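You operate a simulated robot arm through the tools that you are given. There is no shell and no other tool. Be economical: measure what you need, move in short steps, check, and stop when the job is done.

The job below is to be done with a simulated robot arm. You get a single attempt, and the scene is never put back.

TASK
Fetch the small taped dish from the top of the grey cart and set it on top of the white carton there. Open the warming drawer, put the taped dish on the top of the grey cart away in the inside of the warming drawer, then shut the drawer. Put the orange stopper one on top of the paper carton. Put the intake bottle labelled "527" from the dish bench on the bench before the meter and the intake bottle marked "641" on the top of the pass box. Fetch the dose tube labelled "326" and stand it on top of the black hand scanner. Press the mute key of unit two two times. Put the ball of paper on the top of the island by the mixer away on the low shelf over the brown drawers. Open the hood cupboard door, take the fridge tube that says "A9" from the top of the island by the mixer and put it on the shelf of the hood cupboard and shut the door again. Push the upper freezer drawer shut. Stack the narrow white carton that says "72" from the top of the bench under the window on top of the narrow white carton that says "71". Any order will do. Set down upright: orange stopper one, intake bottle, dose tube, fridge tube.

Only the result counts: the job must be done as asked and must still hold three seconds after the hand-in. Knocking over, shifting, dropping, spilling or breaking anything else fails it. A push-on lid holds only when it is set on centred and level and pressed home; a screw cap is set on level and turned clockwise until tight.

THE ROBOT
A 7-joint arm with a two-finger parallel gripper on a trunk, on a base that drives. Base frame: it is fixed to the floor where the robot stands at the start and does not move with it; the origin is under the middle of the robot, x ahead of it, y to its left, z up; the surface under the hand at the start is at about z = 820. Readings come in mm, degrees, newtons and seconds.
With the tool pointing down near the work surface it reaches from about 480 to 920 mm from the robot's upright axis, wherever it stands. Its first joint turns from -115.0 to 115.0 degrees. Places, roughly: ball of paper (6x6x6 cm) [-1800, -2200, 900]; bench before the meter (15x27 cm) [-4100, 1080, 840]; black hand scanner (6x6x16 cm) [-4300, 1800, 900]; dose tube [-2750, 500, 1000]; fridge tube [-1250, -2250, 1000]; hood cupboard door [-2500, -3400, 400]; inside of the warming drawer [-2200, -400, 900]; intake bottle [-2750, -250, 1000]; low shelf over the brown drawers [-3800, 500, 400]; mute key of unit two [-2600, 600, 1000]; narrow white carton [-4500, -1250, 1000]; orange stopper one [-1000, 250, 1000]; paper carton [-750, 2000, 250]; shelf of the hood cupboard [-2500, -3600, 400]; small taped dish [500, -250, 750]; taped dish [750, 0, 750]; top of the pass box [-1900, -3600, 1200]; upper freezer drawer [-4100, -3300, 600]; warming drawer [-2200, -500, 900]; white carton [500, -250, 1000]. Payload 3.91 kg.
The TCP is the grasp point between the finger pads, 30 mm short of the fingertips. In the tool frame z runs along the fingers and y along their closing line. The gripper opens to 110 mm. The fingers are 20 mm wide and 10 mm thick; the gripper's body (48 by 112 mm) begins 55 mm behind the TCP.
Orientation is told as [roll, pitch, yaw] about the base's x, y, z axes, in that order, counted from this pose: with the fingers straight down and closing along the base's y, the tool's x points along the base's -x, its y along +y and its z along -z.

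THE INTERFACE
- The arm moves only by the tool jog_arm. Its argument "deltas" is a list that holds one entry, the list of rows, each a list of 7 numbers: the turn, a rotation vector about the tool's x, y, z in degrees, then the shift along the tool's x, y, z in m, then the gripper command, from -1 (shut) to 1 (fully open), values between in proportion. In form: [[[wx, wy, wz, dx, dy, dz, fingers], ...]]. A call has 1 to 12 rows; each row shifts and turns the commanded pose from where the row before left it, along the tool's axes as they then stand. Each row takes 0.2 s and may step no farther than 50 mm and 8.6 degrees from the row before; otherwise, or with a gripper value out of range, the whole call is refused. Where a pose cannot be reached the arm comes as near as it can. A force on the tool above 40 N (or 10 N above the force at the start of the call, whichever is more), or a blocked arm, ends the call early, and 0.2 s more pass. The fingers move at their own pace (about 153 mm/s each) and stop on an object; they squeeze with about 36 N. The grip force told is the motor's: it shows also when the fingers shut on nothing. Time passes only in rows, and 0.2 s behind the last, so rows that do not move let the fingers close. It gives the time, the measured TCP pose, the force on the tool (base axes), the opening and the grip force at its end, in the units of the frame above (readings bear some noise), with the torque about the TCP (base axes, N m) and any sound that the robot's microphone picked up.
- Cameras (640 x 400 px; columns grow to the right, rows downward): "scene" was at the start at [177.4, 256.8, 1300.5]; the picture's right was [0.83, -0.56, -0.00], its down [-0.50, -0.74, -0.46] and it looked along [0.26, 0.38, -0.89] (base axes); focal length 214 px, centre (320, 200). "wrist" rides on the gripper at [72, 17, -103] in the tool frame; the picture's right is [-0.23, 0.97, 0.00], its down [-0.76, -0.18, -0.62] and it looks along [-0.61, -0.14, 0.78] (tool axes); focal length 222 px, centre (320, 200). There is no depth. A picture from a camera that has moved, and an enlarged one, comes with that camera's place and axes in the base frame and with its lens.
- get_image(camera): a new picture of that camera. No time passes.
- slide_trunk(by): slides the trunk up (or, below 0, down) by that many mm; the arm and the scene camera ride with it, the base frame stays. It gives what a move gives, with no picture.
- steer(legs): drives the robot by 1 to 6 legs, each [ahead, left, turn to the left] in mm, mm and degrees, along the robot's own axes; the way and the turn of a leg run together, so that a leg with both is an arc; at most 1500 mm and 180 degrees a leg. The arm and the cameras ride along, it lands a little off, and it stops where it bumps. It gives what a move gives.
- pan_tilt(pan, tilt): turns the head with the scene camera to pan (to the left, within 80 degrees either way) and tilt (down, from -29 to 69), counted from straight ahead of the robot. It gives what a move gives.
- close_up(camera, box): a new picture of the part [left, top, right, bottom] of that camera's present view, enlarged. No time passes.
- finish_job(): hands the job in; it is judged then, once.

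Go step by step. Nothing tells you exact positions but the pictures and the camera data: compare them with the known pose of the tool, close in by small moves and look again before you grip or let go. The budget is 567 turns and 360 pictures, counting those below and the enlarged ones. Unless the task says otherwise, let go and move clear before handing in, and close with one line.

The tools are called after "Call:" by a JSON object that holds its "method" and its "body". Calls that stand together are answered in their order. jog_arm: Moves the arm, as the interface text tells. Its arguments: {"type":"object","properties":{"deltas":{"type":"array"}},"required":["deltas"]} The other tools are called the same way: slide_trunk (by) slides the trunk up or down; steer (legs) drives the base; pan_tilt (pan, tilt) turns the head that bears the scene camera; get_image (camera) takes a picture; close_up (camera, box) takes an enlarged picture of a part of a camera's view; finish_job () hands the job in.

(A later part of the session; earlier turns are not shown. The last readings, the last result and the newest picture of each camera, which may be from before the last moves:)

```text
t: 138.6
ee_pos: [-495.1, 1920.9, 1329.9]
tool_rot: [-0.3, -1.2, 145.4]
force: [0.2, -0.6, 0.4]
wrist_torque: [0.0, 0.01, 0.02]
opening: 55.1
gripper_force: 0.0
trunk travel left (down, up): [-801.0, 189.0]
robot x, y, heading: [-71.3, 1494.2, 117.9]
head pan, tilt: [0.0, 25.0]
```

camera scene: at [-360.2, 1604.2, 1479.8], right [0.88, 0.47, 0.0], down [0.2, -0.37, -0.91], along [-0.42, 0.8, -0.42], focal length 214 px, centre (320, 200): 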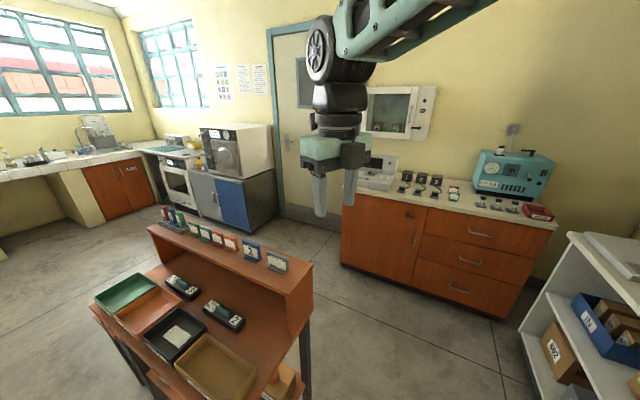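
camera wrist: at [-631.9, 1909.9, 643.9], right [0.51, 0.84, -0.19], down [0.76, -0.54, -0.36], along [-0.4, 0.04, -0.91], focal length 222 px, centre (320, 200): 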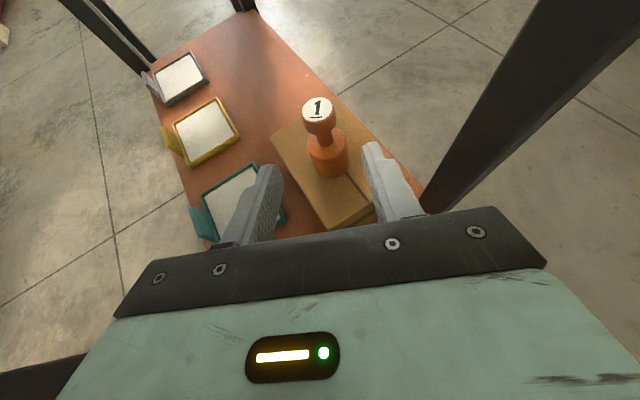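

Call:
{"method": "jog_arm", "body": {"deltas": [[[0, 0, 0, 0.0296, -0.024, 0, 0], [0, 0, 0, 0.0296, -0.024, 0, 0], [0, 0, 0, 0.0296, -0.024, 0, 0], [0, 0, 0, 0.0296, -0.024, 0, 0], [0, 0, 0, 0.0296, -0.024, 0, 0], [0, 0, 8.5, 0, 0, 0, 0], [0, 0, 8.5, 0, 0, 0, 0], [0, 0, 8.5, 0, 0, 0, 0], [0, 0, 0, 0, 0, 0, 0]]]}}

Call:
{"method": "steer", "body": {"legs": [[-223, 207, 0], [0, 0, 62.2], [1450, 0, 0]]}}

Call:
{"method": "pan_tilt", "body": {"pan": 30, "tilt": 25}}

Call:
{"method": "get_image", "body": {"camera": "scene"}}

```text
t: 140.6
ee_pos: [-304.9, 1932.8, 1328.4]
tool_rot: [0.1, -1.1, 119.7]
force: [0.2, -0.3, -0.7]
wrist_torque: [0.01, -0.01, -0.02]
opening: 54.7
gripper_force: 0.0
trunk travel left (down, up): [-801.0, 189.0]
robot x, y, heading: [-68.9, 1495.1, 118.1]
head pan, tilt: [0.0, 25.0]
```

```text
t: 152.3
ee_pos: [-2104.6, 1158.2, 1327.1]
tool_rot: [0.3, -1.2, -176.5]
force: [-0.2, -0.6, -0.1]
wrist_torque: [0.0, -0.02, -0.02]
opening: 54.8
gripper_force: 0.1
trunk travel left (down, up): [-801.0, 189.0]
robot x, y, heading: [-1604.9, 1177.1, -178.4]
head pan, tilt: [0.0, 25.0]
```

```text
t: 153.2
ee_pos: [-2105.1, 1159.3, 1328.9]
tool_rot: [0.1, -1.1, -176.5]
force: [-0.6, 0.8, 0.4]
wrist_torque: [0.02, 0.0, 0.03]
opening: 55.1
gripper_force: 0.0
trunk travel left (down, up): [-801.0, 189.0]
robot x, y, heading: [-1606.5, 1176.2, -178.5]
head pan, tilt: [30.0, 25.0]
```

```text
290 pictures are left
camera scene: at [-1820.9, 918.5, 1479.9], right [-0.52, 0.85, 0.0], down [0.36, 0.22, -0.91], along [-0.77, -0.47, -0.42], focal length 214 px, centre (320, 200)
```

scene: 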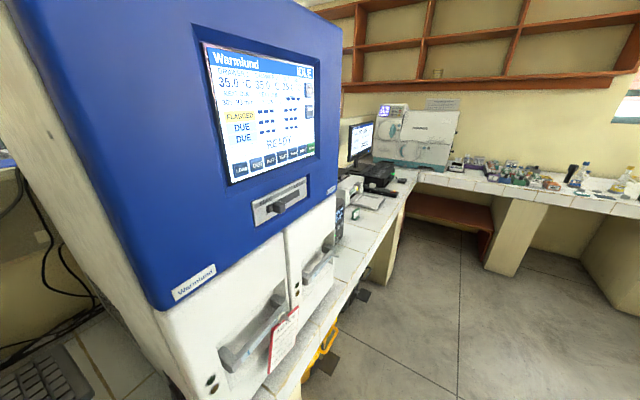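

Call:
{"method": "pan_tilt", "body": {"pan": 0, "tilt": 30}}

Call:
{"method": "get_image", "body": {"camera": "scene"}}

Call:
{"method": "steer", "body": {"legs": [[800, 0, 0]]}}

Call:
{"method": "pan_tilt", "body": {"pan": 60, "tilt": 30}}

Call:
{"method": "get_image", "body": {"camera": "scene"}}

```text
t: 154.2
ee_pos: [-2105.6, 1159.0, 1329.3]
tool_rot: [0.2, -1.3, -176.5]
force: [0.0, -0.2, 0.2]
wrist_torque: [0.02, 0.0, 0.03]
opening: 55.1
gripper_force: 0.0
trunk travel left (down, up): [-801.0, 189.0]
robot x, y, heading: [-1607.2, 1173.1, -178.2]
head pan, tilt: [0.0, 30.0]
```

```text
289 pictures are left
camera scene: at [-1832.8, 964.1, 1471.9], right [-0.03, 1.0, 0.0], down [0.5, 0.01, -0.87], along [-0.87, -0.03, -0.5], focal length 214 px, centre (320, 200)
```

scene: 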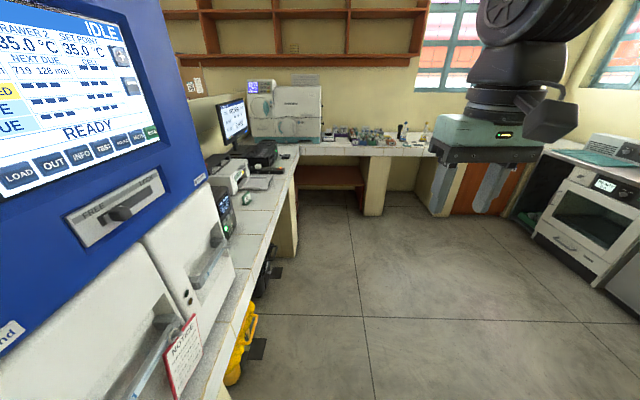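

```text
t: 158.4
ee_pos: [-2896.3, 1110.0, 1329.3]
tool_rot: [0.1, -1.2, -174.9]
force: [-1.1, 0.6, 1.4]
wrist_torque: [0.02, 0.0, -0.01]
opening: 55.3
gripper_force: 0.0
trunk travel left (down, up): [-801.0, 189.0]
robot x, y, heading: [-2399.7, 1145.4, -176.9]
head pan, tilt: [0.0, 30.0]
```

```text
t: 159.7
ee_pos: [-2896.4, 1111.3, 1327.9]
tool_rot: [0.2, -1.2, -174.8]
force: [0.6, -0.8, -0.9]
wrist_torque: [0.02, -0.02, 0.02]
opening: 55.0
gripper_force: 0.0
trunk travel left (down, up): [-801.0, 189.0]
robot x, y, heading: [-2398.3, 1142.5, -176.7]
head pan, tilt: [60.0, 30.0]
```

```text
288 pictures are left
camera scene: at [-2568.7, 848.4, 1471.9], right [-0.89, 0.45, 0.0], down [0.23, 0.45, -0.87], along [-0.39, -0.77, -0.5], focal length 214 px, centre (320, 200)
```

scene: 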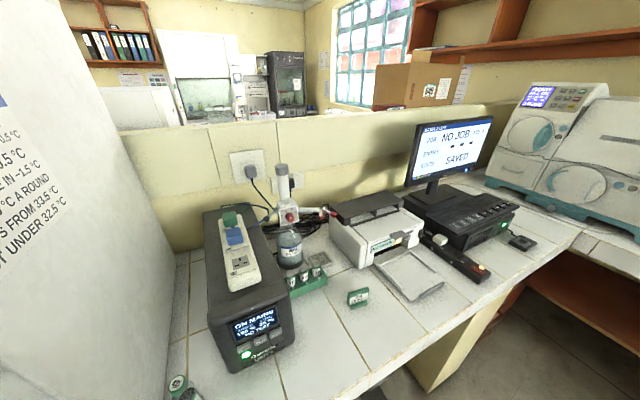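

Call:
{"method": "close_up", "body": {"camera": "scene", "box": [190, 190, 380, 310]}}

Call:
{"method": "close_up", "body": {"camera": "scene", "box": [150, 280, 310, 400]}}

Call:
{"method": "close_up", "body": {"camera": "scene", "box": [320, 110, 600, 310]}}

```text
3.33 times, centred on (285, 250) of scene
camera zoom: at [-2568.7, 848.4, 1471.9], right [-0.89, 0.45, 0.0], down [0.23, 0.45, -0.87], along [-0.39, -0.77, -0.5], focal length 715 px, centre (437, 33)
```

zoom: 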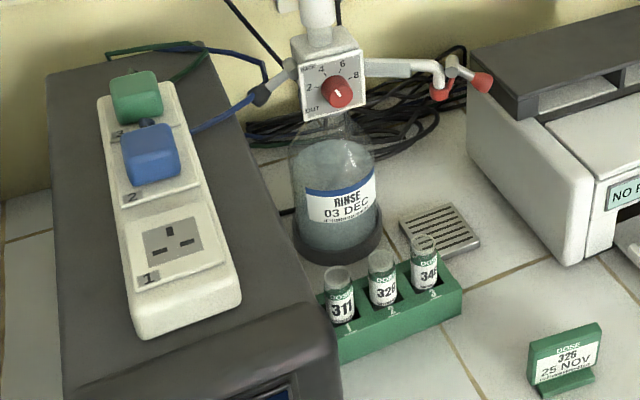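

```text
3.33 times, centred on (230, 340) of scene
camera zoom: at [-2568.7, 848.4, 1471.9], right [-0.89, 0.45, 0.0], down [0.23, 0.45, -0.87], along [-0.39, -0.77, -0.5], focal length 715 px, centre (620, -267)
```

zoom: 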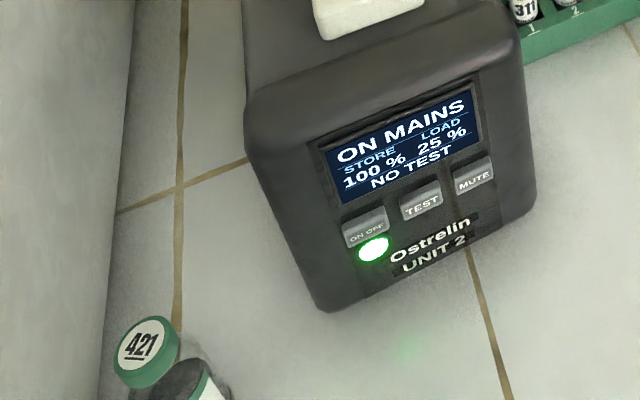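

```text
2.00 times, centred on (460, 210) of scene
camera zoom: at [-2568.7, 848.4, 1471.9], right [-0.89, 0.45, 0.0], down [0.23, 0.45, -0.87], along [-0.39, -0.77, -0.5], focal length 429 px, centre (40, 180)
```

zoom: 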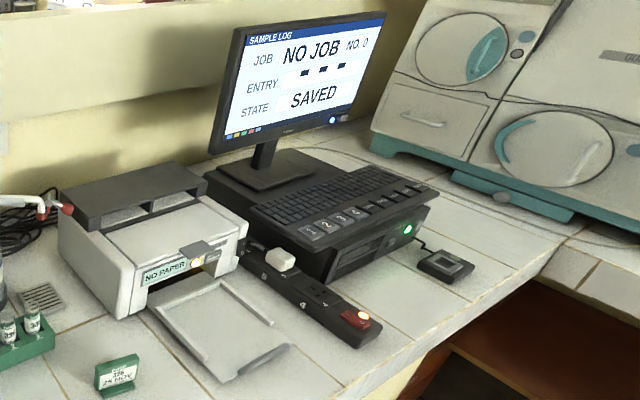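

Unit 2 has its MUTE key on the front face, and the dose tubes are in the green rack. I'll stand in front of unit 2 and tilt the hand 45° with closed fingers.

Call:
{"method": "steer", "body": {"legs": [[230, -90, 0], [0, 0, 86.7]]}}

Call:
{"method": "jog_arm", "body": {"deltas": [[[0, -7.5, 0, 0, 0, 0, -1], [0, -7.5, 0, 0, 0, 0, -1], [0, -7.5, 0, 0, 0, 0, -1], [0, -7.5, 0, 0, 0, 0, -1], [0, -7.5, 0, 0, 0, 0, -1], [0, -7.5, 0, 0, 0, 0, -1], [0, 0, 0, 0, 0, 0, -1]]]}}

Call:
{"method": "pan_tilt", "body": {"pan": 0, "tilt": 45}}

Call:
{"method": "get_image", "body": {"camera": "scene"}}

Call:
{"method": "get_image", "body": {"camera": "wrist"}}

```text
t: 165.2
ee_pos: [-2621.6, 719.8, 1327.9]
tool_rot: [0.1, -1.2, -87.4]
force: [-0.4, 0.5, 0.3]
wrist_torque: [-0.02, -0.01, -0.03]
opening: 55.2
gripper_force: 0.0
trunk travel left (down, up): [-801.0, 189.0]
robot x, y, heading: [-2630.8, 1215.0, -89.4]
head pan, tilt: [60.0, 30.0]
```

```text
t: 166.8
ee_pos: [-2602.1, 686.0, 1288.8]
tool_rot: [0.3, -46.3, -87.7]
force: [-0.3, 0.1, 0.2]
wrist_torque: [-0.02, -0.01, -0.03]
opening: 0.0
gripper_force: 36.1
out of reach, approached as far as the arm can: row 3, 5, 6
trunk travel left (down, up): [-801.0, 189.0]
robot x, y, heading: [-2630.5, 1217.2, -89.4]
head pan, tilt: [60.0, 30.0]
```

```text
t: 168.1
ee_pos: [-2602.9, 685.1, 1288.8]
tool_rot: [0.3, -46.2, -87.6]
force: [-0.8, -1.0, 0.2]
wrist_torque: [0.0, 0.0, -0.01]
opening: 0.0
gripper_force: 36.2
trunk travel left (down, up): [-801.0, 189.0]
robot x, y, heading: [-2631.9, 1217.5, -89.5]
head pan, tilt: [0.0, 45.0]
```

```text
284 pictures are left
camera scene: at [-2423.1, 997.6, 1449.3], right [-1.0, -0.01, 0.0], down [-0.01, 0.71, -0.71], along [0.01, -0.71, -0.71], focal length 214 px, centre (320, 200)
```

scene: 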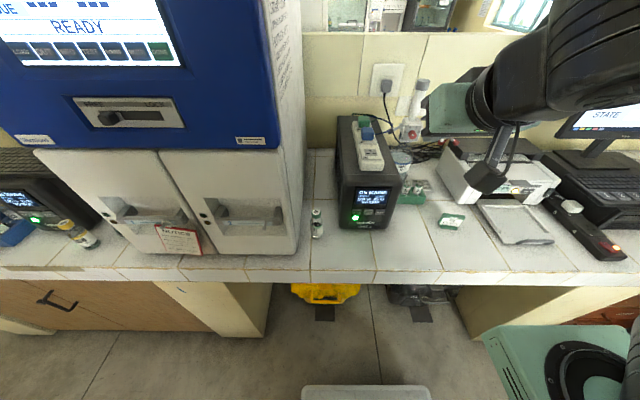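

```text
283 pictures are left
camera wrist: at [-2592.2, 809.7, 1308.6], right [0.98, -0.11, 0.17], down [-0.18, -0.09, 0.98], along [-0.1, -0.99, -0.1], focal length 222 px, centre (320, 200)
```

wrist: 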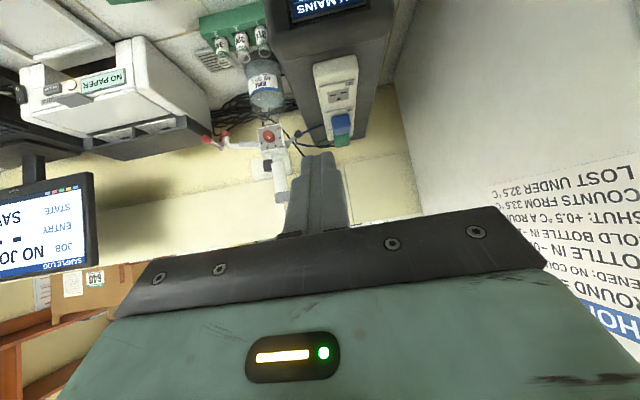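

Call:
{"method": "close_up", "body": {"camera": "scene", "box": [330, 170, 430, 240]}}

Call:
{"method": "close_up", "body": {"camera": "wrist", "box": [180, 0, 400, 120]}}

```text
5.71 times, centred on (380, 205) of scene
camera zoom: at [-2423.1, 997.6, 1449.3], right [-1.0, -0.01, 0.0], down [-0.01, 0.71, -0.71], along [0.01, -0.71, -0.71], focal length 1226 px, centre (-23, 171)
```

zoom: 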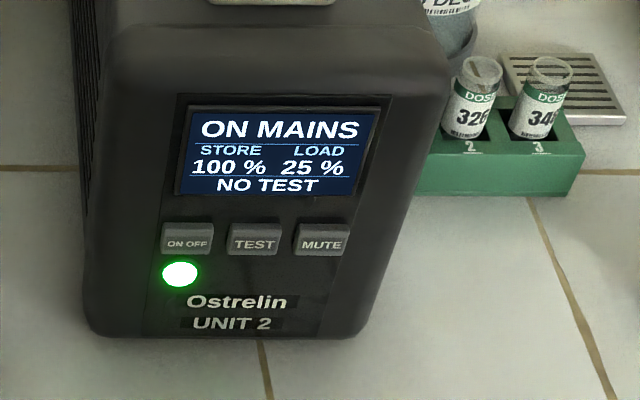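

```text
2.91 times, centred on (290, 60) of wrist
camera zoom: at [-2592.2, 809.7, 1308.6], right [0.98, -0.11, 0.17], down [-0.18, -0.09, 0.98], along [-0.1, -0.99, -0.1], focal length 646 px, centre (407, 607)
```

zoom: 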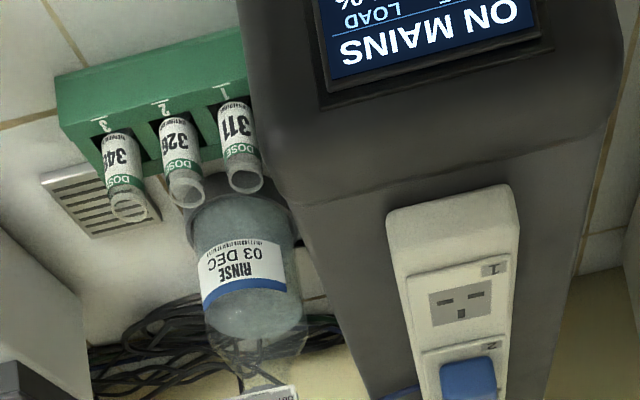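

MUTE is at about [-2600,562,961]. I'll lower with the trunk to that height, staying in front of it.

Call:
{"method": "slide_trunk", "body": {"by": -314}}

Call:
{"method": "jog_arm", "body": {"deltas": [[[0, 0, 0, -0.0242, 0, 0.0252, -1], [0, 0, 0, -0.0242, 0, 0.0252, -1], [0, 0, 0, 0, 0, 0, -1]]]}}

Call:
{"method": "get_image", "body": {"camera": "wrist"}}

Call:
{"method": "get_image", "body": {"camera": "scene"}}

```text
t: 171.3
ee_pos: [-2601.2, 685.0, 975.9]
tool_rot: [0.2, -46.2, -87.6]
force: [-1.2, 0.7, -0.4]
wrist_torque: [-0.03, 0.01, 0.0]
opening: 0.0
gripper_force: 37.1
trunk travel left (down, up): [-487.0, 503.0]
robot x, y, heading: [-2634.0, 1217.0, -89.4]
head pan, tilt: [0.0, 45.0]
```

```text
t: 172.1
ee_pos: [-2598.0, 614.7, 974.6]
tool_rot: [0.1, -46.2, -87.5]
force: [0.3, -0.1, -0.2]
wrist_torque: [0.0, 0.01, -0.03]
opening: 0.0
gripper_force: 36.1
trunk travel left (down, up): [-487.0, 503.0]
robot x, y, heading: [-2629.7, 1220.1, -89.2]
head pan, tilt: [0.0, 45.0]
```

```text
280 pictures are left
camera wrist: at [-2587.5, 739.3, 994.4], right [0.98, -0.11, 0.17], down [-0.18, -0.09, 0.98], along [-0.1, -0.99, -0.1], focal length 222 px, centre (320, 200)
```

wrist: 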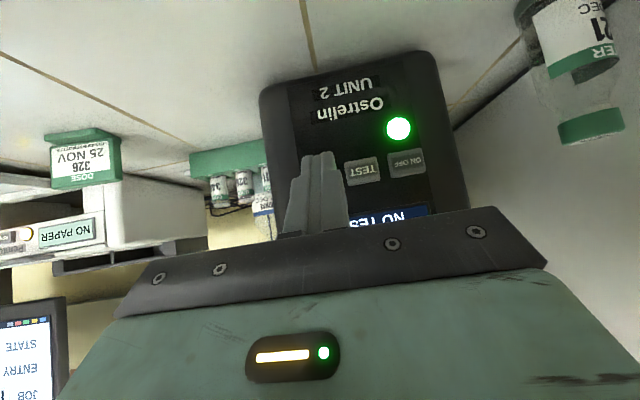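

```text
279 pictures are left
camera scene: at [-2423.2, 997.7, 1135.3], right [-1.0, -0.01, 0.0], down [-0.01, 0.71, -0.71], along [0.01, -0.71, -0.71], focal length 214 px, centre (320, 200)
```

scene: 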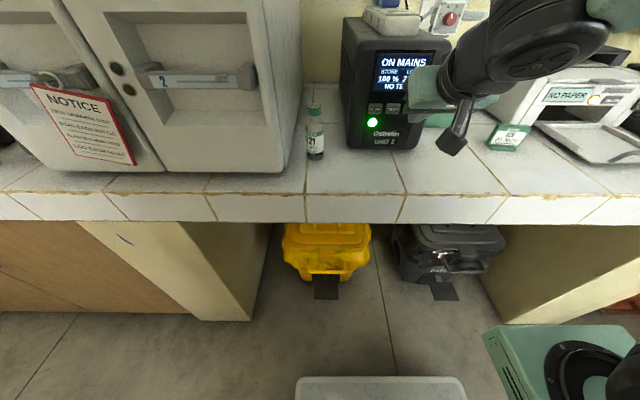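

Call:
{"method": "jog_arm", "body": {"deltas": [[[0, 0, 0, -0.0062, -0.006, 0.0065, -1], [0, 0, 0, -0.0062, 0, 0.0065, -1], [0, 0, 0, 0, 0, 0, -1]]]}}

Call:
{"method": "get_image", "body": {"camera": "wrist"}}

Call:
{"method": "close_up", "body": {"camera": "scene", "box": [340, 30, 480, 170]}}

```text
t: 172.9
ee_pos: [-2603.7, 596.0, 976.0]
tool_rot: [0.1, -46.2, -87.7]
force: [1.4, -1.1, -0.3]
wrist_torque: [0.04, 0.01, -0.01]
opening: 0.0
gripper_force: 35.9
trunk travel left (down, up): [-487.0, 503.0]
robot x, y, heading: [-2630.3, 1220.7, -89.4]
head pan, tilt: [0.0, 45.0]
```

```text
278 pictures are left
camera wrist: at [-2593.6, 720.9, 995.1], right [0.98, -0.11, 0.17], down [-0.18, -0.09, 0.98], along [-0.1, -0.99, -0.1], focal length 222 px, centre (320, 200)
```

wrist: 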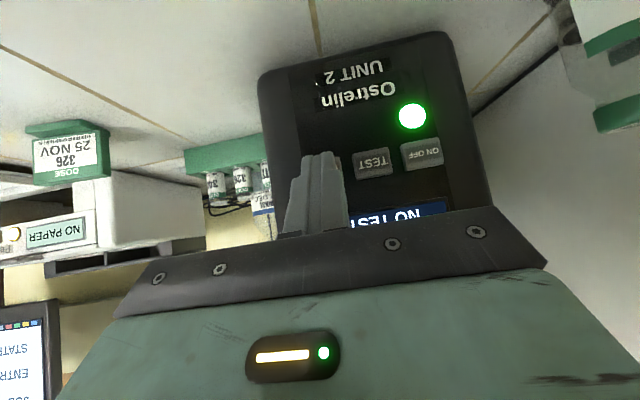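

```text
2.86 times, centred on (410, 100) of scene
camera zoom: at [-2423.2, 997.6, 1135.3], right [-1.0, -0.01, 0.0], down [-0.01, 0.71, -0.71], along [0.01, -0.71, -0.71], focal length 613 px, centre (63, 486)
```

zoom: 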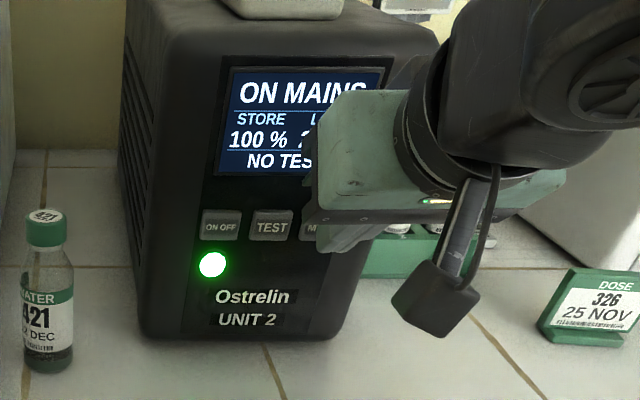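

Call:
{"method": "jog_arm", "body": {"deltas": [[[0, 0, 0, -0.0021, 0, 0.0022, -1], [0, 0, 0, -0.0014, 0, 0.0014, -1], [0, 0, 0, 0, 0, 0, -1]]]}}

```text
t: 173.7
ee_pos: [-2603.8, 591.2, 975.5]
tool_rot: [0.3, -46.2, -87.6]
force: [1.3, 0.6, 0.4]
wrist_torque: [0.0, 0.0, 0.0]
opening: 0.1
gripper_force: 36.3
trunk travel left (down, up): [-487.0, 503.0]
robot x, y, heading: [-2632.6, 1221.1, -89.2]
head pan, tilt: [0.0, 45.0]
```

Call:
{"method": "jog_arm", "body": {"deltas": [[[0, 0, 0, -0.0014, 0, 0.0014, -1], [0, 0, 0, -0.0014, 0, 0.0014, -1], [0, 0, 0, 0, 0, 0, -1]]]}}

```text
t: 174.5
ee_pos: [-2603.8, 587.5, 975.2]
tool_rot: [0.2, -46.3, -87.7]
force: [-0.7, 0.5, 0.1]
wrist_torque: [0.0, -0.01, 0.03]
opening: 0.1
gripper_force: 35.8
trunk travel left (down, up): [-487.0, 503.0]
robot x, y, heading: [-2629.8, 1217.6, -89.1]
head pan, tilt: [0.0, 45.0]
```

Call:
{"method": "jog_arm", "body": {"deltas": [[[0, 0, 0, -0.0014, 0, 0.0014, -1], [0, 0, 0, -0.0014, 0, 0.0014, -1], [0, 0, 0, 0, 0, 0, -1]]]}}

Call:
{"method": "get_image", "body": {"camera": "wrist"}}

```text
t: 175.3
ee_pos: [-2604.3, 583.8, 975.4]
tool_rot: [0.2, -46.2, -87.6]
force: [-0.4, 2.8, 1.5]
wrist_torque: [-0.02, 0.04, 0.03]
opening: 0.0
gripper_force: 36.0
trunk travel left (down, up): [-487.0, 503.0]
robot x, y, heading: [-2632.8, 1219.4, -89.4]
head pan, tilt: [0.0, 45.0]
heard: click
```

```text
276 pictures are left
camera wrist: at [-2593.9, 709.0, 994.5], right [0.98, -0.11, 0.17], down [-0.18, -0.09, 0.98], along [-0.1, -0.99, -0.1], focal length 222 px, centre (320, 200)
```

wrist: 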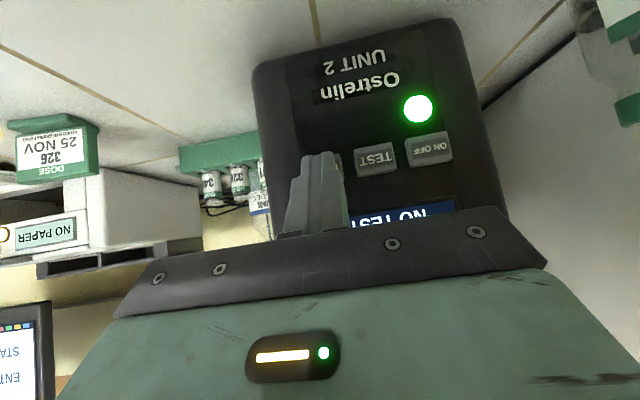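

Heard a click, so that is the first press. I'll retreat 15 mm, then press again.

Call:
{"method": "jog_arm", "body": {"deltas": [[[0, 0, 0, 0.0055, 0, -0.0057, -1], [0, 0, 0, 0.0055, 0, -0.0057, -1], [0, 0, 0, 0, 0, 0, -1], [0, 0, 0, 0, 0, 0, -1]]]}}

Call:
{"method": "jog_arm", "body": {"deltas": [[[0, 0, 0, -0.0049, 0, 0.0051, -1], [0, 0, 0, -0.0028, 0, 0.0029, -1], [0, 0, 0, -0.0014, 0, 0.0014, -1], [0, 0, 0, -0.0014, 0, 0.0014, -1], [0, 0, 0, 0, 0, 0, -1]]]}}

```text
t: 176.3
ee_pos: [-2604.7, 600.4, 974.7]
tool_rot: [0.3, -46.2, -87.6]
force: [-0.5, -0.7, -0.8]
wrist_torque: [0.01, 0.0, 0.0]
opening: 0.0
gripper_force: 35.7
trunk travel left (down, up): [-487.0, 503.0]
robot x, y, heading: [-2630.1, 1219.2, -89.5]
head pan, tilt: [0.0, 45.0]
```

```text
t: 177.5
ee_pos: [-2603.2, 584.4, 975.4]
tool_rot: [0.4, -46.2, -87.6]
force: [0.6, 2.8, -0.8]
wrist_torque: [0.04, 0.0, -0.02]
opening: 0.0
gripper_force: 36.3
trunk travel left (down, up): [-487.0, 503.0]
robot x, y, heading: [-2631.3, 1221.3, -89.4]
head pan, tilt: [0.0, 45.0]
heard: click
```

Call:
{"method": "jog_arm", "body": {"deltas": [[[0, 0, 0, 0.0205, 0, -0.021, -1], [0, 0, 0, 0.0205, 0, -0.021, -1], [0, 0, 0, 0, 0, 0, 0]]]}}

Call:
{"method": "slide_trunk", "body": {"by": 250}}

Call:
{"method": "get_image", "body": {"camera": "scene"}}

Call:
{"method": "close_up", "body": {"camera": "scene", "box": [330, 130, 490, 240]}}

```text
t: 178.3
ee_pos: [-2606.7, 643.2, 973.9]
tool_rot: [0.2, -46.3, -87.6]
force: [0.7, 0.5, 0.5]
wrist_torque: [0.0, 0.0, 0.0]
opening: 55.1
gripper_force: 0.1
trunk travel left (down, up): [-487.0, 503.0]
robot x, y, heading: [-2629.6, 1217.8, -88.9]
head pan, tilt: [0.0, 45.0]
```

```text
t: 180.8
ee_pos: [-2606.0, 644.0, 1225.5]
tool_rot: [0.3, -46.2, -87.5]
force: [-1.5, -0.3, -0.3]
wrist_torque: [0.02, -0.01, 0.0]
opening: 55.0
gripper_force: 0.0
trunk travel left (down, up): [-737.0, 253.0]
robot x, y, heading: [-2632.4, 1215.7, -89.2]
head pan, tilt: [0.0, 45.0]
```

```text
275 pictures are left
camera scene: at [-2423.2, 997.6, 1385.2], right [-1.0, -0.01, 0.0], down [-0.01, 0.71, -0.71], along [0.01, -0.71, -0.71], focal length 214 px, centre (320, 200)
```

scene: 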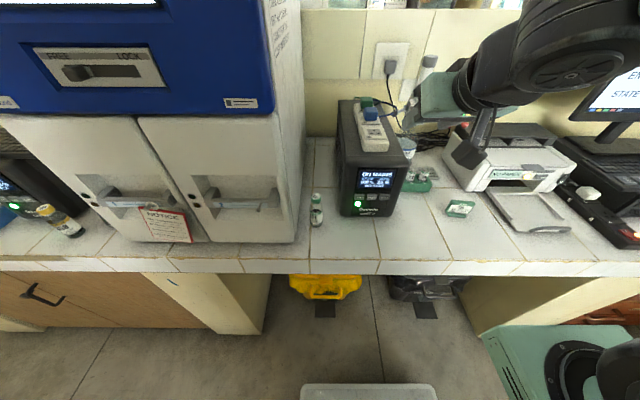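

```text
3.64 times, centred on (410, 185) of scene
camera zoom: at [-2423.2, 997.6, 1385.2], right [-1.0, -0.01, 0.0], down [-0.01, 0.71, -0.71], along [0.01, -0.71, -0.71], focal length 780 px, centre (-7, 254)
```

zoom: 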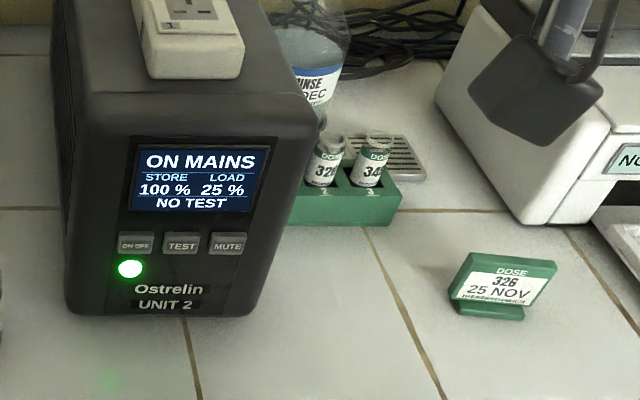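

Both presses clicked. Dose tube 326 is the middle tube, top at about [-2749,370,920]. I'll shift the base so the tilted hand lines up with it, approaching from the front.

Call:
{"method": "steer", "body": {"legs": [[0, -143, 0], [200, 0, 0]]}}

Call:
{"method": "jog_arm", "body": {"deltas": [[[0, 0, 0, 0, 0, 0, -0.35], [0, 0, 0, 0, 0, 0, -0.35]]]}}

Call:
{"method": "get_image", "body": {"camera": "scene"}}

Call:
{"method": "get_image", "body": {"camera": "wrist"}}

```text
t: 183.4
ee_pos: [-2747.3, 444.2, 1225.0]
tool_rot: [0.3, -46.3, -87.7]
force: [1.1, -0.2, 0.5]
wrist_torque: [0.02, 0.04, 0.02]
opening: 55.0
gripper_force: 0.0
trunk travel left (down, up): [-737.0, 253.0]
robot x, y, heading: [-2767.8, 1016.2, -89.2]
head pan, tilt: [0.0, 45.0]
```

```text
t: 184.0
ee_pos: [-2747.6, 444.5, 1224.4]
tool_rot: [0.3, -46.2, -87.7]
force: [-0.4, 0.3, -0.1]
wrist_torque: [-0.05, 0.02, -0.02]
opening: 35.8
gripper_force: 0.2
trunk travel left (down, up): [-737.0, 253.0]
robot x, y, heading: [-2770.0, 1020.4, -89.3]
head pan, tilt: [0.0, 45.0]
```

```text
273 pictures are left
camera scene: at [-2563.5, 799.0, 1385.3], right [-1.0, -0.01, 0.0], down [-0.01, 0.71, -0.71], along [0.01, -0.71, -0.71], focal length 214 px, centre (320, 200)
```

scene: 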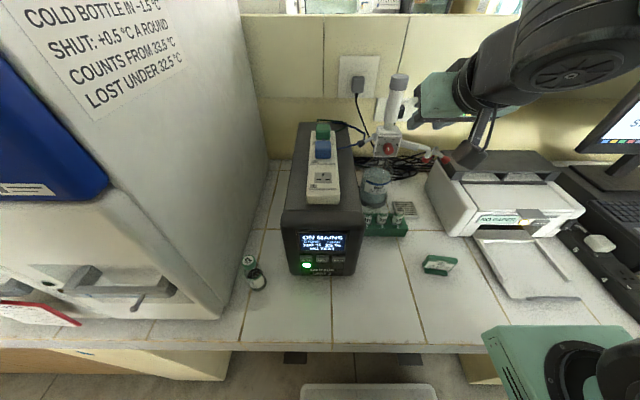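

```text
272 pictures are left
camera wrist: at [-2736.8, 569.1, 1244.3], right [0.98, -0.11, 0.17], down [-0.18, -0.09, 0.98], along [-0.1, -0.99, -0.1], focal length 222 px, centre (320, 200)
```

wrist: 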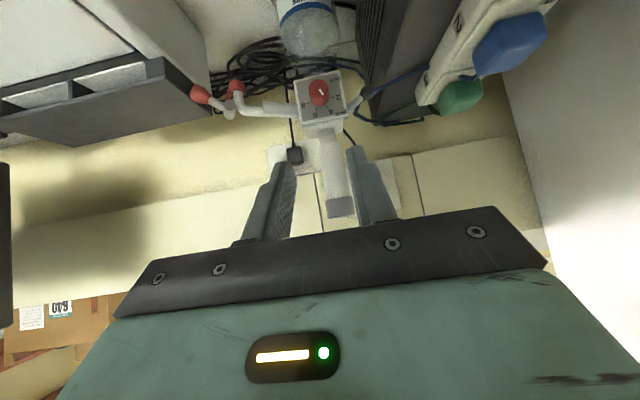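

Call:
{"method": "slide_trunk", "body": {"by": -246}}

Call:
{"method": "get_image", "body": {"camera": "scene"}}

Call:
{"method": "get_image", "body": {"camera": "wrist"}}

```text
t: 186.5
ee_pos: [-2745.8, 446.2, 979.8]
tool_rot: [0.3, -46.2, -87.8]
force: [0.3, 1.1, -0.3]
wrist_torque: [-0.01, -0.01, -0.01]
opening: 35.8
gripper_force: 0.1
trunk travel left (down, up): [-491.0, 499.0]
robot x, y, heading: [-2772.6, 1025.3, -89.5]
head pan, tilt: [0.0, 45.0]
```

```text
271 pictures are left
camera scene: at [-2563.5, 799.0, 1139.3], right [-1.0, -0.01, 0.0], down [-0.01, 0.71, -0.71], along [0.01, -0.71, -0.71], focal length 214 px, centre (320, 200)
```

scene: 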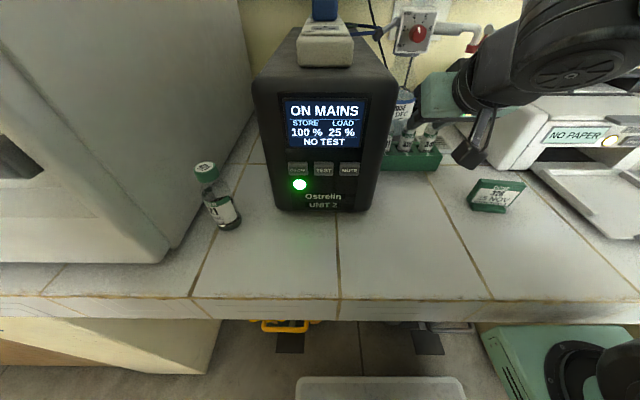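

```text
270 pictures are left
camera wrist: at [-2736.8, 569.1, 998.3], right [0.98, -0.11, 0.17], down [-0.18, -0.09, 0.98], along [-0.1, -0.99, -0.1], focal length 222 px, centre (320, 200)
```

wrist: 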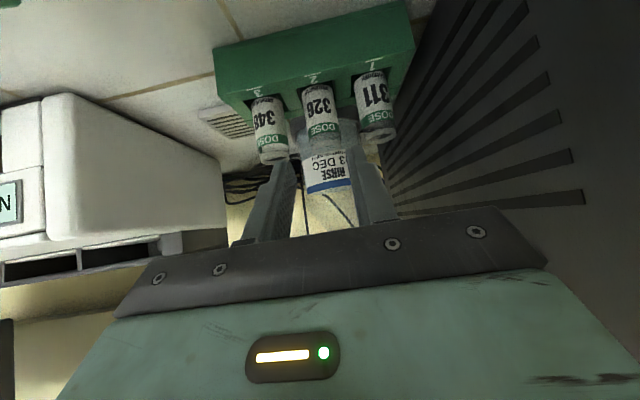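

Call:
{"method": "close_up", "body": {"camera": "wrist", "box": [200, 40, 420, 180]}}

Call:
{"method": "close_up", "body": {"camera": "scene", "box": [360, 80, 480, 180]}}

```text
2.86 times, centred on (310, 110) of wrist
camera zoom: at [-2736.8, 569.1, 998.3], right [0.98, -0.11, 0.17], down [-0.18, -0.09, 0.98], along [-0.1, -0.99, -0.1], focal length 635 px, centre (349, 457)
```

zoom: 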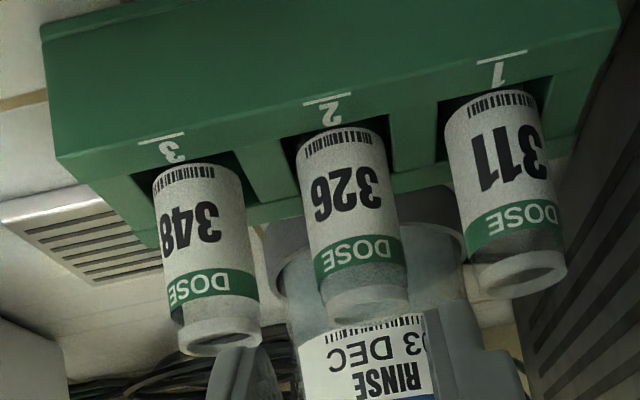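

```text
4.00 times, centred on (420, 130) of scene
camera zoom: at [-2563.5, 799.0, 1139.3], right [-1.0, -0.01, 0.0], down [-0.01, 0.71, -0.71], along [0.01, -0.71, -0.71], focal length 858 px, centre (-80, 480)
```

zoom: 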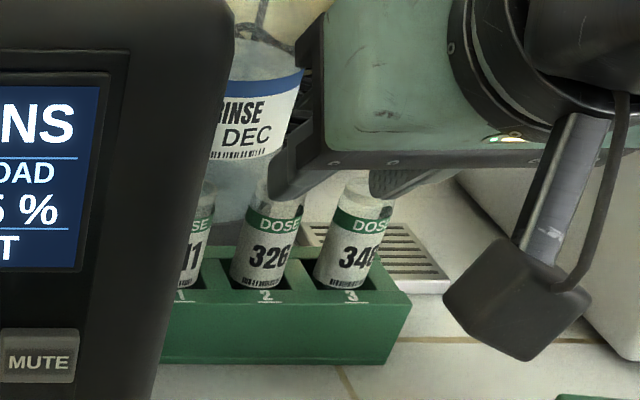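

Call:
{"method": "jog_arm", "body": {"deltas": [[[0, 0, 0, 0, 0, 0.03, -0.35], [0, 0, 0, 0, 0, 0.03, -0.35], [0, 0, 0, 0, 0, 0, -0.35]]]}}

Call:
{"method": "get_image", "body": {"camera": "wrist"}}

Call:
{"method": "get_image", "body": {"camera": "scene"}}

```text
t: 187.3
ee_pos: [-2744.3, 402.5, 937.7]
tool_rot: [0.3, -46.2, -87.6]
force: [-0.3, 1.3, -1.3]
wrist_torque: [-0.01, 0.01, 0.02]
opening: 35.6
gripper_force: 0.1
trunk travel left (down, up): [-491.0, 499.0]
robot x, y, heading: [-2768.9, 1018.7, -89.1]
head pan, tilt: [0.0, 45.0]
```

```text
267 pictures are left
camera wrist: at [-2734.7, 526.2, 957.4], right [0.98, -0.11, 0.17], down [-0.18, -0.09, 0.98], along [-0.1, -0.99, -0.1], focal length 222 px, centre (320, 200)
```

wrist: 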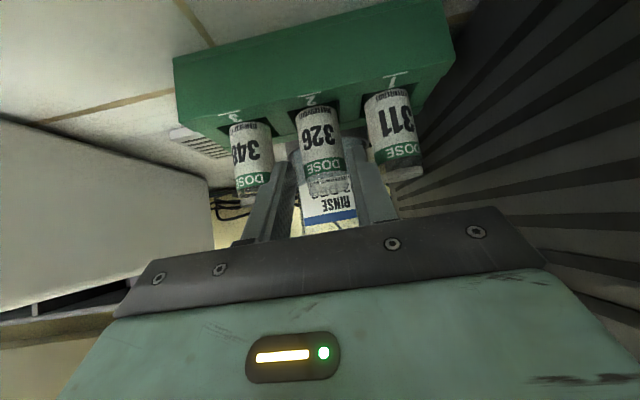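

```text
266 pictures are left
camera scene: at [-2563.6, 799.0, 1139.3], right [-1.0, -0.01, 0.0], down [-0.01, 0.71, -0.71], along [0.01, -0.71, -0.71], focal length 214 px, centre (320, 200)
```

scene: 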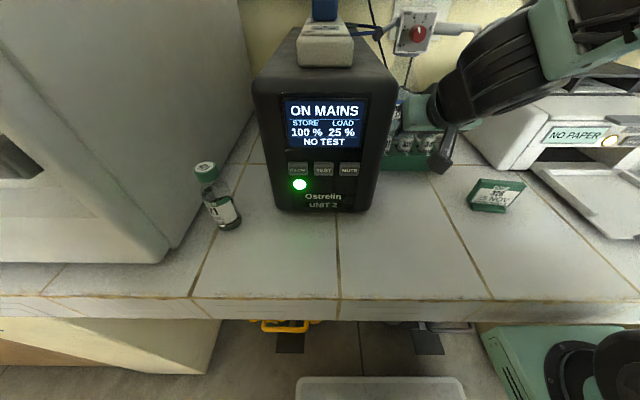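

Call:
{"method": "jog_arm", "body": {"deltas": [[[0, 0, 0, 0, 0.0015, 0.02, -0.35], [0, 0, 0, 0, 0, 0.015, -0.35], [0, 0, 0, 0, 0, 0, -0.35]]]}}

Call:
{"method": "get_image", "body": {"camera": "wrist"}}

Call:
{"method": "close_up", "body": {"camera": "scene", "box": [360, 80, 480, 180]}}

```text
t: 188.0
ee_pos: [-2741.1, 377.8, 917.0]
tool_rot: [0.1, -46.7, -87.4]
force: [-1.3, 16.7, 18.7]
wrist_torque: [0.18, 0.38, -0.33]
opening: 36.0
gripper_force: 0.1
trunk travel left (down, up): [-491.0, 499.0]
robot x, y, heading: [-2769.1, 1022.6, -89.2]
head pan, tilt: [0.0, 45.0]
stopped in row 3: the force on the tool passed its limit at 125 N (the readings are from after the stop); the commanded pose is now the measured one
```

```text
265 pictures are left
camera wrist: at [-2731.5, 502.7, 936.1], right [0.98, -0.11, 0.17], down [-0.18, -0.08, 0.98], along [-0.1, -0.99, -0.1], focal length 222 px, centre (320, 200)
```

wrist: 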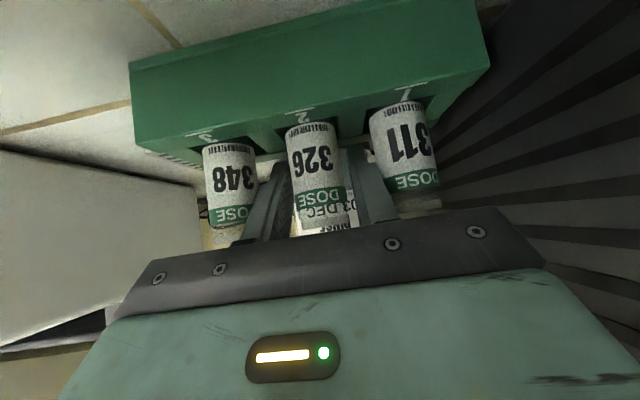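

```text
4.00 times, centred on (420, 130) of scene
camera zoom: at [-2563.7, 800.7, 1139.8], right [-1.0, -0.01, 0.0], down [-0.01, 0.71, -0.71], along [0.01, -0.71, -0.71], focal length 858 px, centre (-80, 480)
```

zoom: 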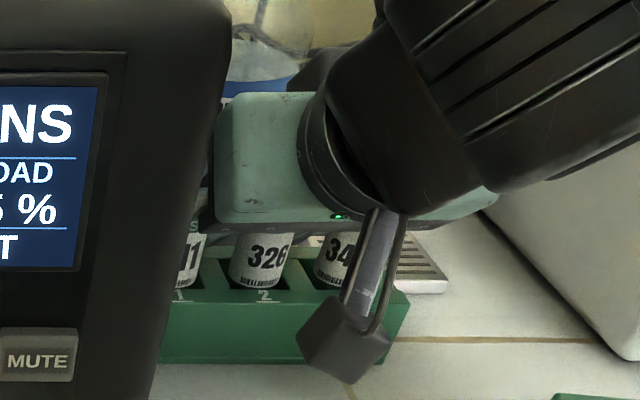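

Call:
{"method": "jog_arm", "body": {"deltas": [[[0, 0, 0, 0, 0, -0.003, -0.35], [0, 0, 0, 0, 0, 0, -0.35]]]}}

Call:
{"method": "close_up", "body": {"camera": "wrist", "box": [200, 80, 440, 240]}}

```text
t: 188.6
ee_pos: [-2740.4, 379.6, 918.5]
tool_rot: [0.2, -46.5, -87.7]
force: [0.9, -6.3, 6.6]
wrist_torque: [-0.29, 0.16, 0.14]
opening: 35.5
gripper_force: 0.0
trunk travel left (down, up): [-491.0, 499.0]
robot x, y, heading: [-2770.1, 1020.4, -89.4]
head pan, tilt: [0.0, 45.0]
```

```text
2.50 times, centred on (320, 160) of wrist
camera zoom: at [-2731.8, 503.2, 936.6], right [0.98, -0.11, 0.17], down [-0.18, -0.08, 0.98], along [-0.1, -0.99, -0.1], focal length 555 px, centre (320, 300)
```

zoom: 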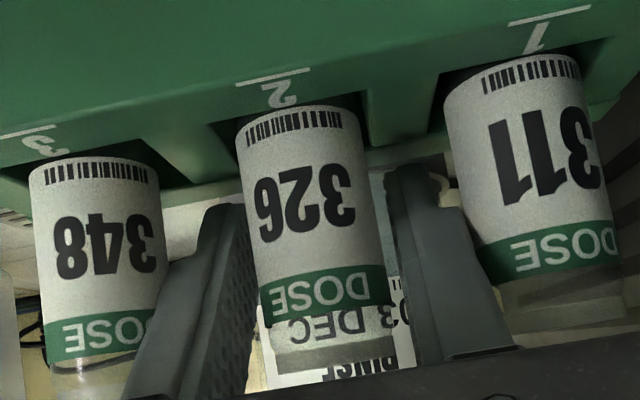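

Call:
{"method": "jog_arm", "body": {"deltas": [[[0, 0, 0, 0, 0, -0.004, -0.35], [0, 0, 0, 0, 0, 0, -0.35], [0, 0, 0, 0, 0, 0, -1], [0, 0, 0, 0, 0, 0, -1], [0, 0, 0, 0, 0, 0, -1]]]}}

Call:
{"method": "get_image", "body": {"camera": "wrist"}}

```text
t: 189.8
ee_pos: [-2742.0, 380.9, 920.9]
tool_rot: [0.2, -46.5, -87.5]
force: [0.1, -0.1, 0.3]
wrist_torque: [0.01, -0.05, -0.04]
opening: 23.3
gripper_force: 36.1
trunk travel left (down, up): [-491.0, 499.0]
robot x, y, heading: [-2774.3, 1020.9, -89.4]
head pan, tilt: [0.0, 45.0]
```

```text
262 pictures are left
camera wrist: at [-2732.1, 506.4, 939.0], right [0.98, -0.11, 0.17], down [-0.18, -0.08, 0.98], along [-0.1, -0.99, -0.1], focal length 222 px, centre (320, 200)
```

wrist: 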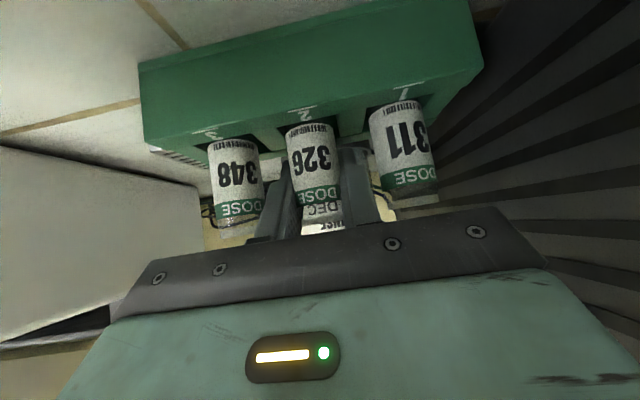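

Call:
{"method": "slide_trunk", "body": {"by": 70}}

Call:
{"method": "steer", "body": {"legs": [[-200, 0, 0]]}}

Call:
{"method": "get_image", "body": {"camera": "wrist"}}

Call:
{"method": "get_image", "body": {"camera": "scene"}}

```text
t: 190.9
ee_pos: [-2742.5, 381.7, 989.4]
tool_rot: [0.2, -46.5, -87.5]
force: [-0.2, -0.4, -0.3]
wrist_torque: [0.01, -0.02, 0.0]
opening: 23.3
gripper_force: 35.3
trunk travel left (down, up): [-561.0, 429.0]
robot x, y, heading: [-2770.8, 1023.1, -89.2]
head pan, tilt: [0.0, 45.0]
```

```text
t: 192.5
ee_pos: [-2746.3, 582.9, 989.8]
tool_rot: [0.3, -46.4, -87.6]
force: [0.3, -0.2, -0.4]
wrist_torque: [-0.02, -0.02, -0.01]
opening: 23.5
gripper_force: 36.2
trunk travel left (down, up): [-561.0, 429.0]
robot x, y, heading: [-2772.6, 1222.2, -89.7]
head pan, tilt: [0.0, 45.0]
```

```text
261 pictures are left
camera wrist: at [-2735.9, 706.5, 1009.1], right [0.98, -0.11, 0.17], down [-0.18, -0.08, 0.98], along [-0.1, -0.99, -0.1], focal length 222 px, centre (320, 200)
```

wrist: 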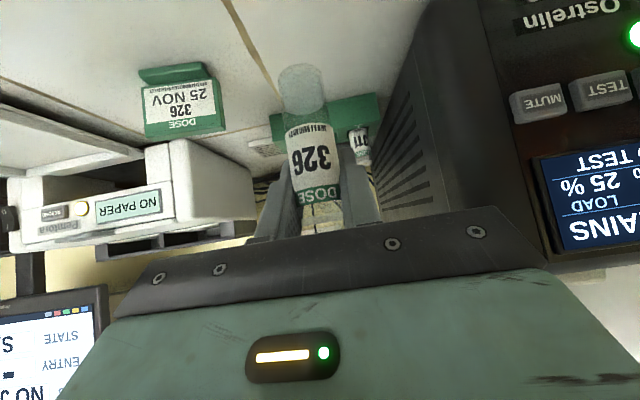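

```text
260 pictures are left
camera scene: at [-2566.3, 999.0, 1209.3], right [-1.0, -0.01, 0.0], down [-0.01, 0.71, -0.71], along [0.01, -0.71, -0.71], focal length 214 px, centre (320, 200)
```

scene: 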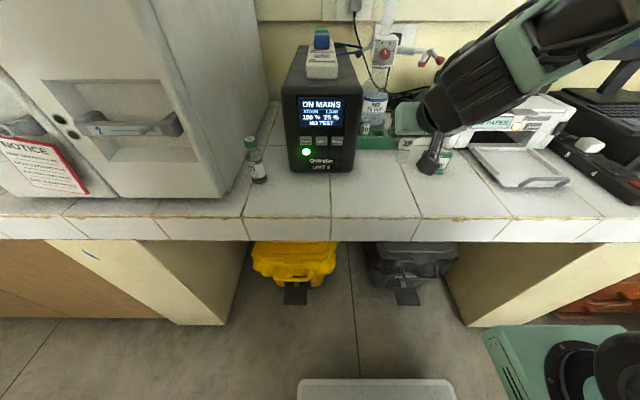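

Call:
{"method": "close_up", "body": {"camera": "scene", "box": [340, 30, 460, 160]}}

Call:
{"method": "slide_trunk", "body": {"by": 250}}

Call:
{"method": "steer", "body": {"legs": [[-130, 0, 0], [0, 0, -90], [450, 0, 0]]}}

Call:
{"method": "pan_tilt", "body": {"pan": 0, "tilt": 30}}

Call:
{"method": "get_image", "body": {"camera": "scene"}}

```text
3.08 times, centred on (400, 95) of scene
camera zoom: at [-2566.3, 999.0, 1209.3], right [-1.0, -0.01, 0.0], down [-0.01, 0.71, -0.71], along [0.01, -0.71, -0.71], focal length 660 px, centre (74, 523)
```

zoom: 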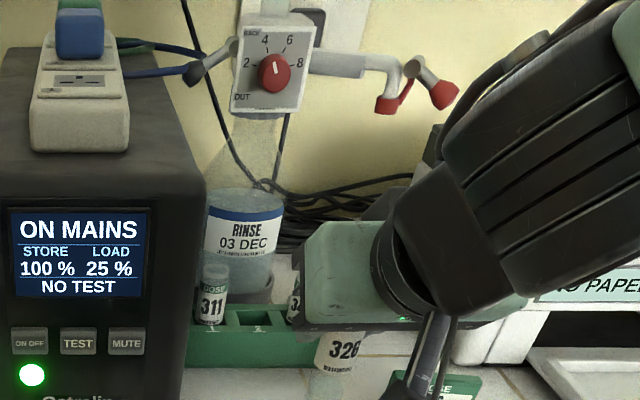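

```text
t: 195.1
ee_pos: [-2746.0, 581.7, 1240.6]
tool_rot: [0.2, -46.4, -87.8]
force: [0.1, 0.2, -0.2]
wrist_torque: [0.01, 0.05, -0.01]
opening: 23.3
gripper_force: 35.8
trunk travel left (down, up): [-811.0, 179.0]
robot x, y, heading: [-2774.4, 1217.8, -89.6]
head pan, tilt: [0.0, 45.0]
```

```text
t: 202.5
ee_pos: [-3854.0, 1339.4, 1240.4]
tool_rot: [0.2, -46.4, -178.7]
force: [0.9, 0.1, 0.4]
wrist_torque: [0.0, 0.02, 0.0]
opening: 23.4
gripper_force: 35.9
trunk travel left (down, up): [-811.0, 179.0]
robot x, y, heading: [-3215.0, 1356.0, 179.5]
head pan, tilt: [0.0, 45.0]
```

```text
t: 203.3
ee_pos: [-3854.4, 1339.8, 1240.9]
tool_rot: [0.2, -46.5, -178.7]
force: [0.4, -0.1, 0.2]
wrist_torque: [-0.04, -0.04, -0.02]
opening: 23.5
gripper_force: 36.0
trunk travel left (down, up): [-811.0, 179.0]
robot x, y, heading: [-3213.7, 1358.2, 179.2]
head pan, tilt: [0.0, 30.0]
```

```text
258 pictures are left
camera scene: at [-3449.2, 1152.1, 1481.8], right [0.01, 1.0, 0.0], down [0.5, -0.01, -0.87], along [-0.87, 0.01, -0.5], focal length 214 px, centre (320, 200)
```

scene: 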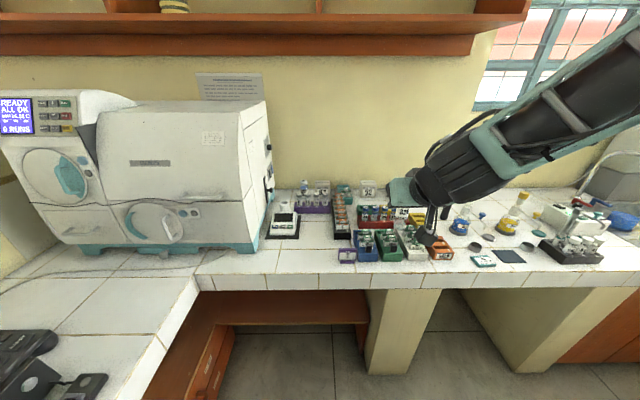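

Call:
{"method": "close_up", "body": {"camera": "scene", "box": [240, 160, 440, 290]}}

Call:
{"method": "close_up", "body": {"camera": "scene", "box": [430, 160, 640, 290]}}

Call:
{"method": "close_up", "body": {"camera": "scene", "box": [140, 270, 400, 400]}}

```text
3.08 times, centred on (340, 225) of scene
camera zoom: at [-3449.2, 1152.1, 1481.8], right [0.01, 1.0, 0.0], down [0.5, -0.01, -0.87], along [-0.87, 0.01, -0.5], focal length 660 px, centre (258, 123)
```

zoom: 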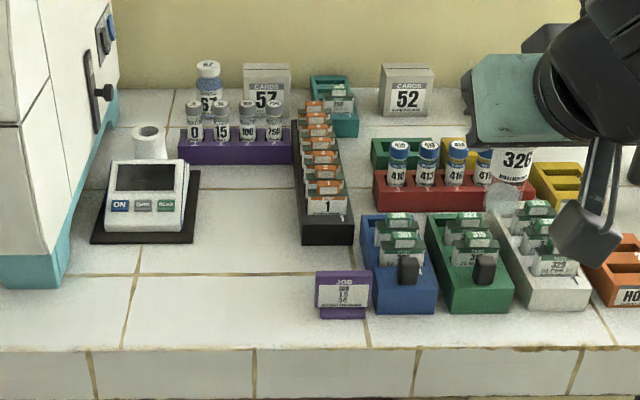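

```text
3.05 times, centred on (535, 225) of scene
camera zoom: at [-3449.2, 1152.1, 1481.8], right [0.01, 1.0, 0.0], down [0.5, -0.01, -0.87], along [-0.87, 0.01, -0.5], focal length 654 px, centre (-335, 124)
```

zoom: 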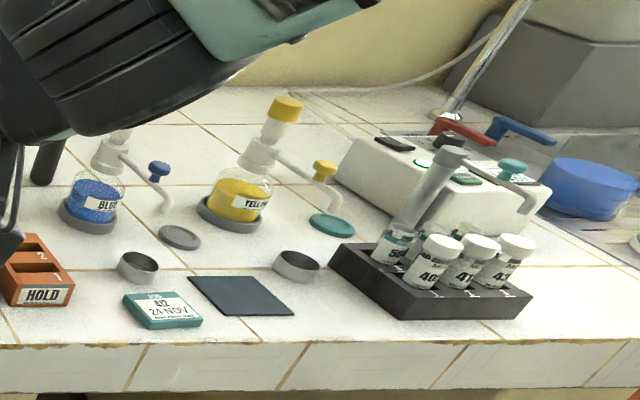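

```text
2.46 times, centred on (270, 335) of scene
camera zoom: at [-3449.2, 1152.1, 1481.8], right [0.01, 1.0, 0.0], down [0.5, -0.01, -0.87], along [-0.87, 0.01, -0.5], focal length 528 px, centre (443, -132)
```

zoom: 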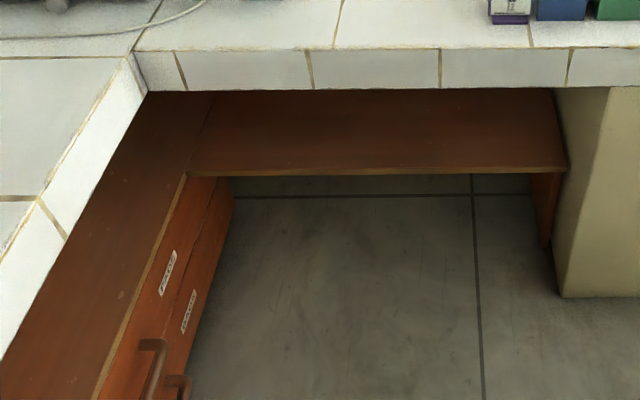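

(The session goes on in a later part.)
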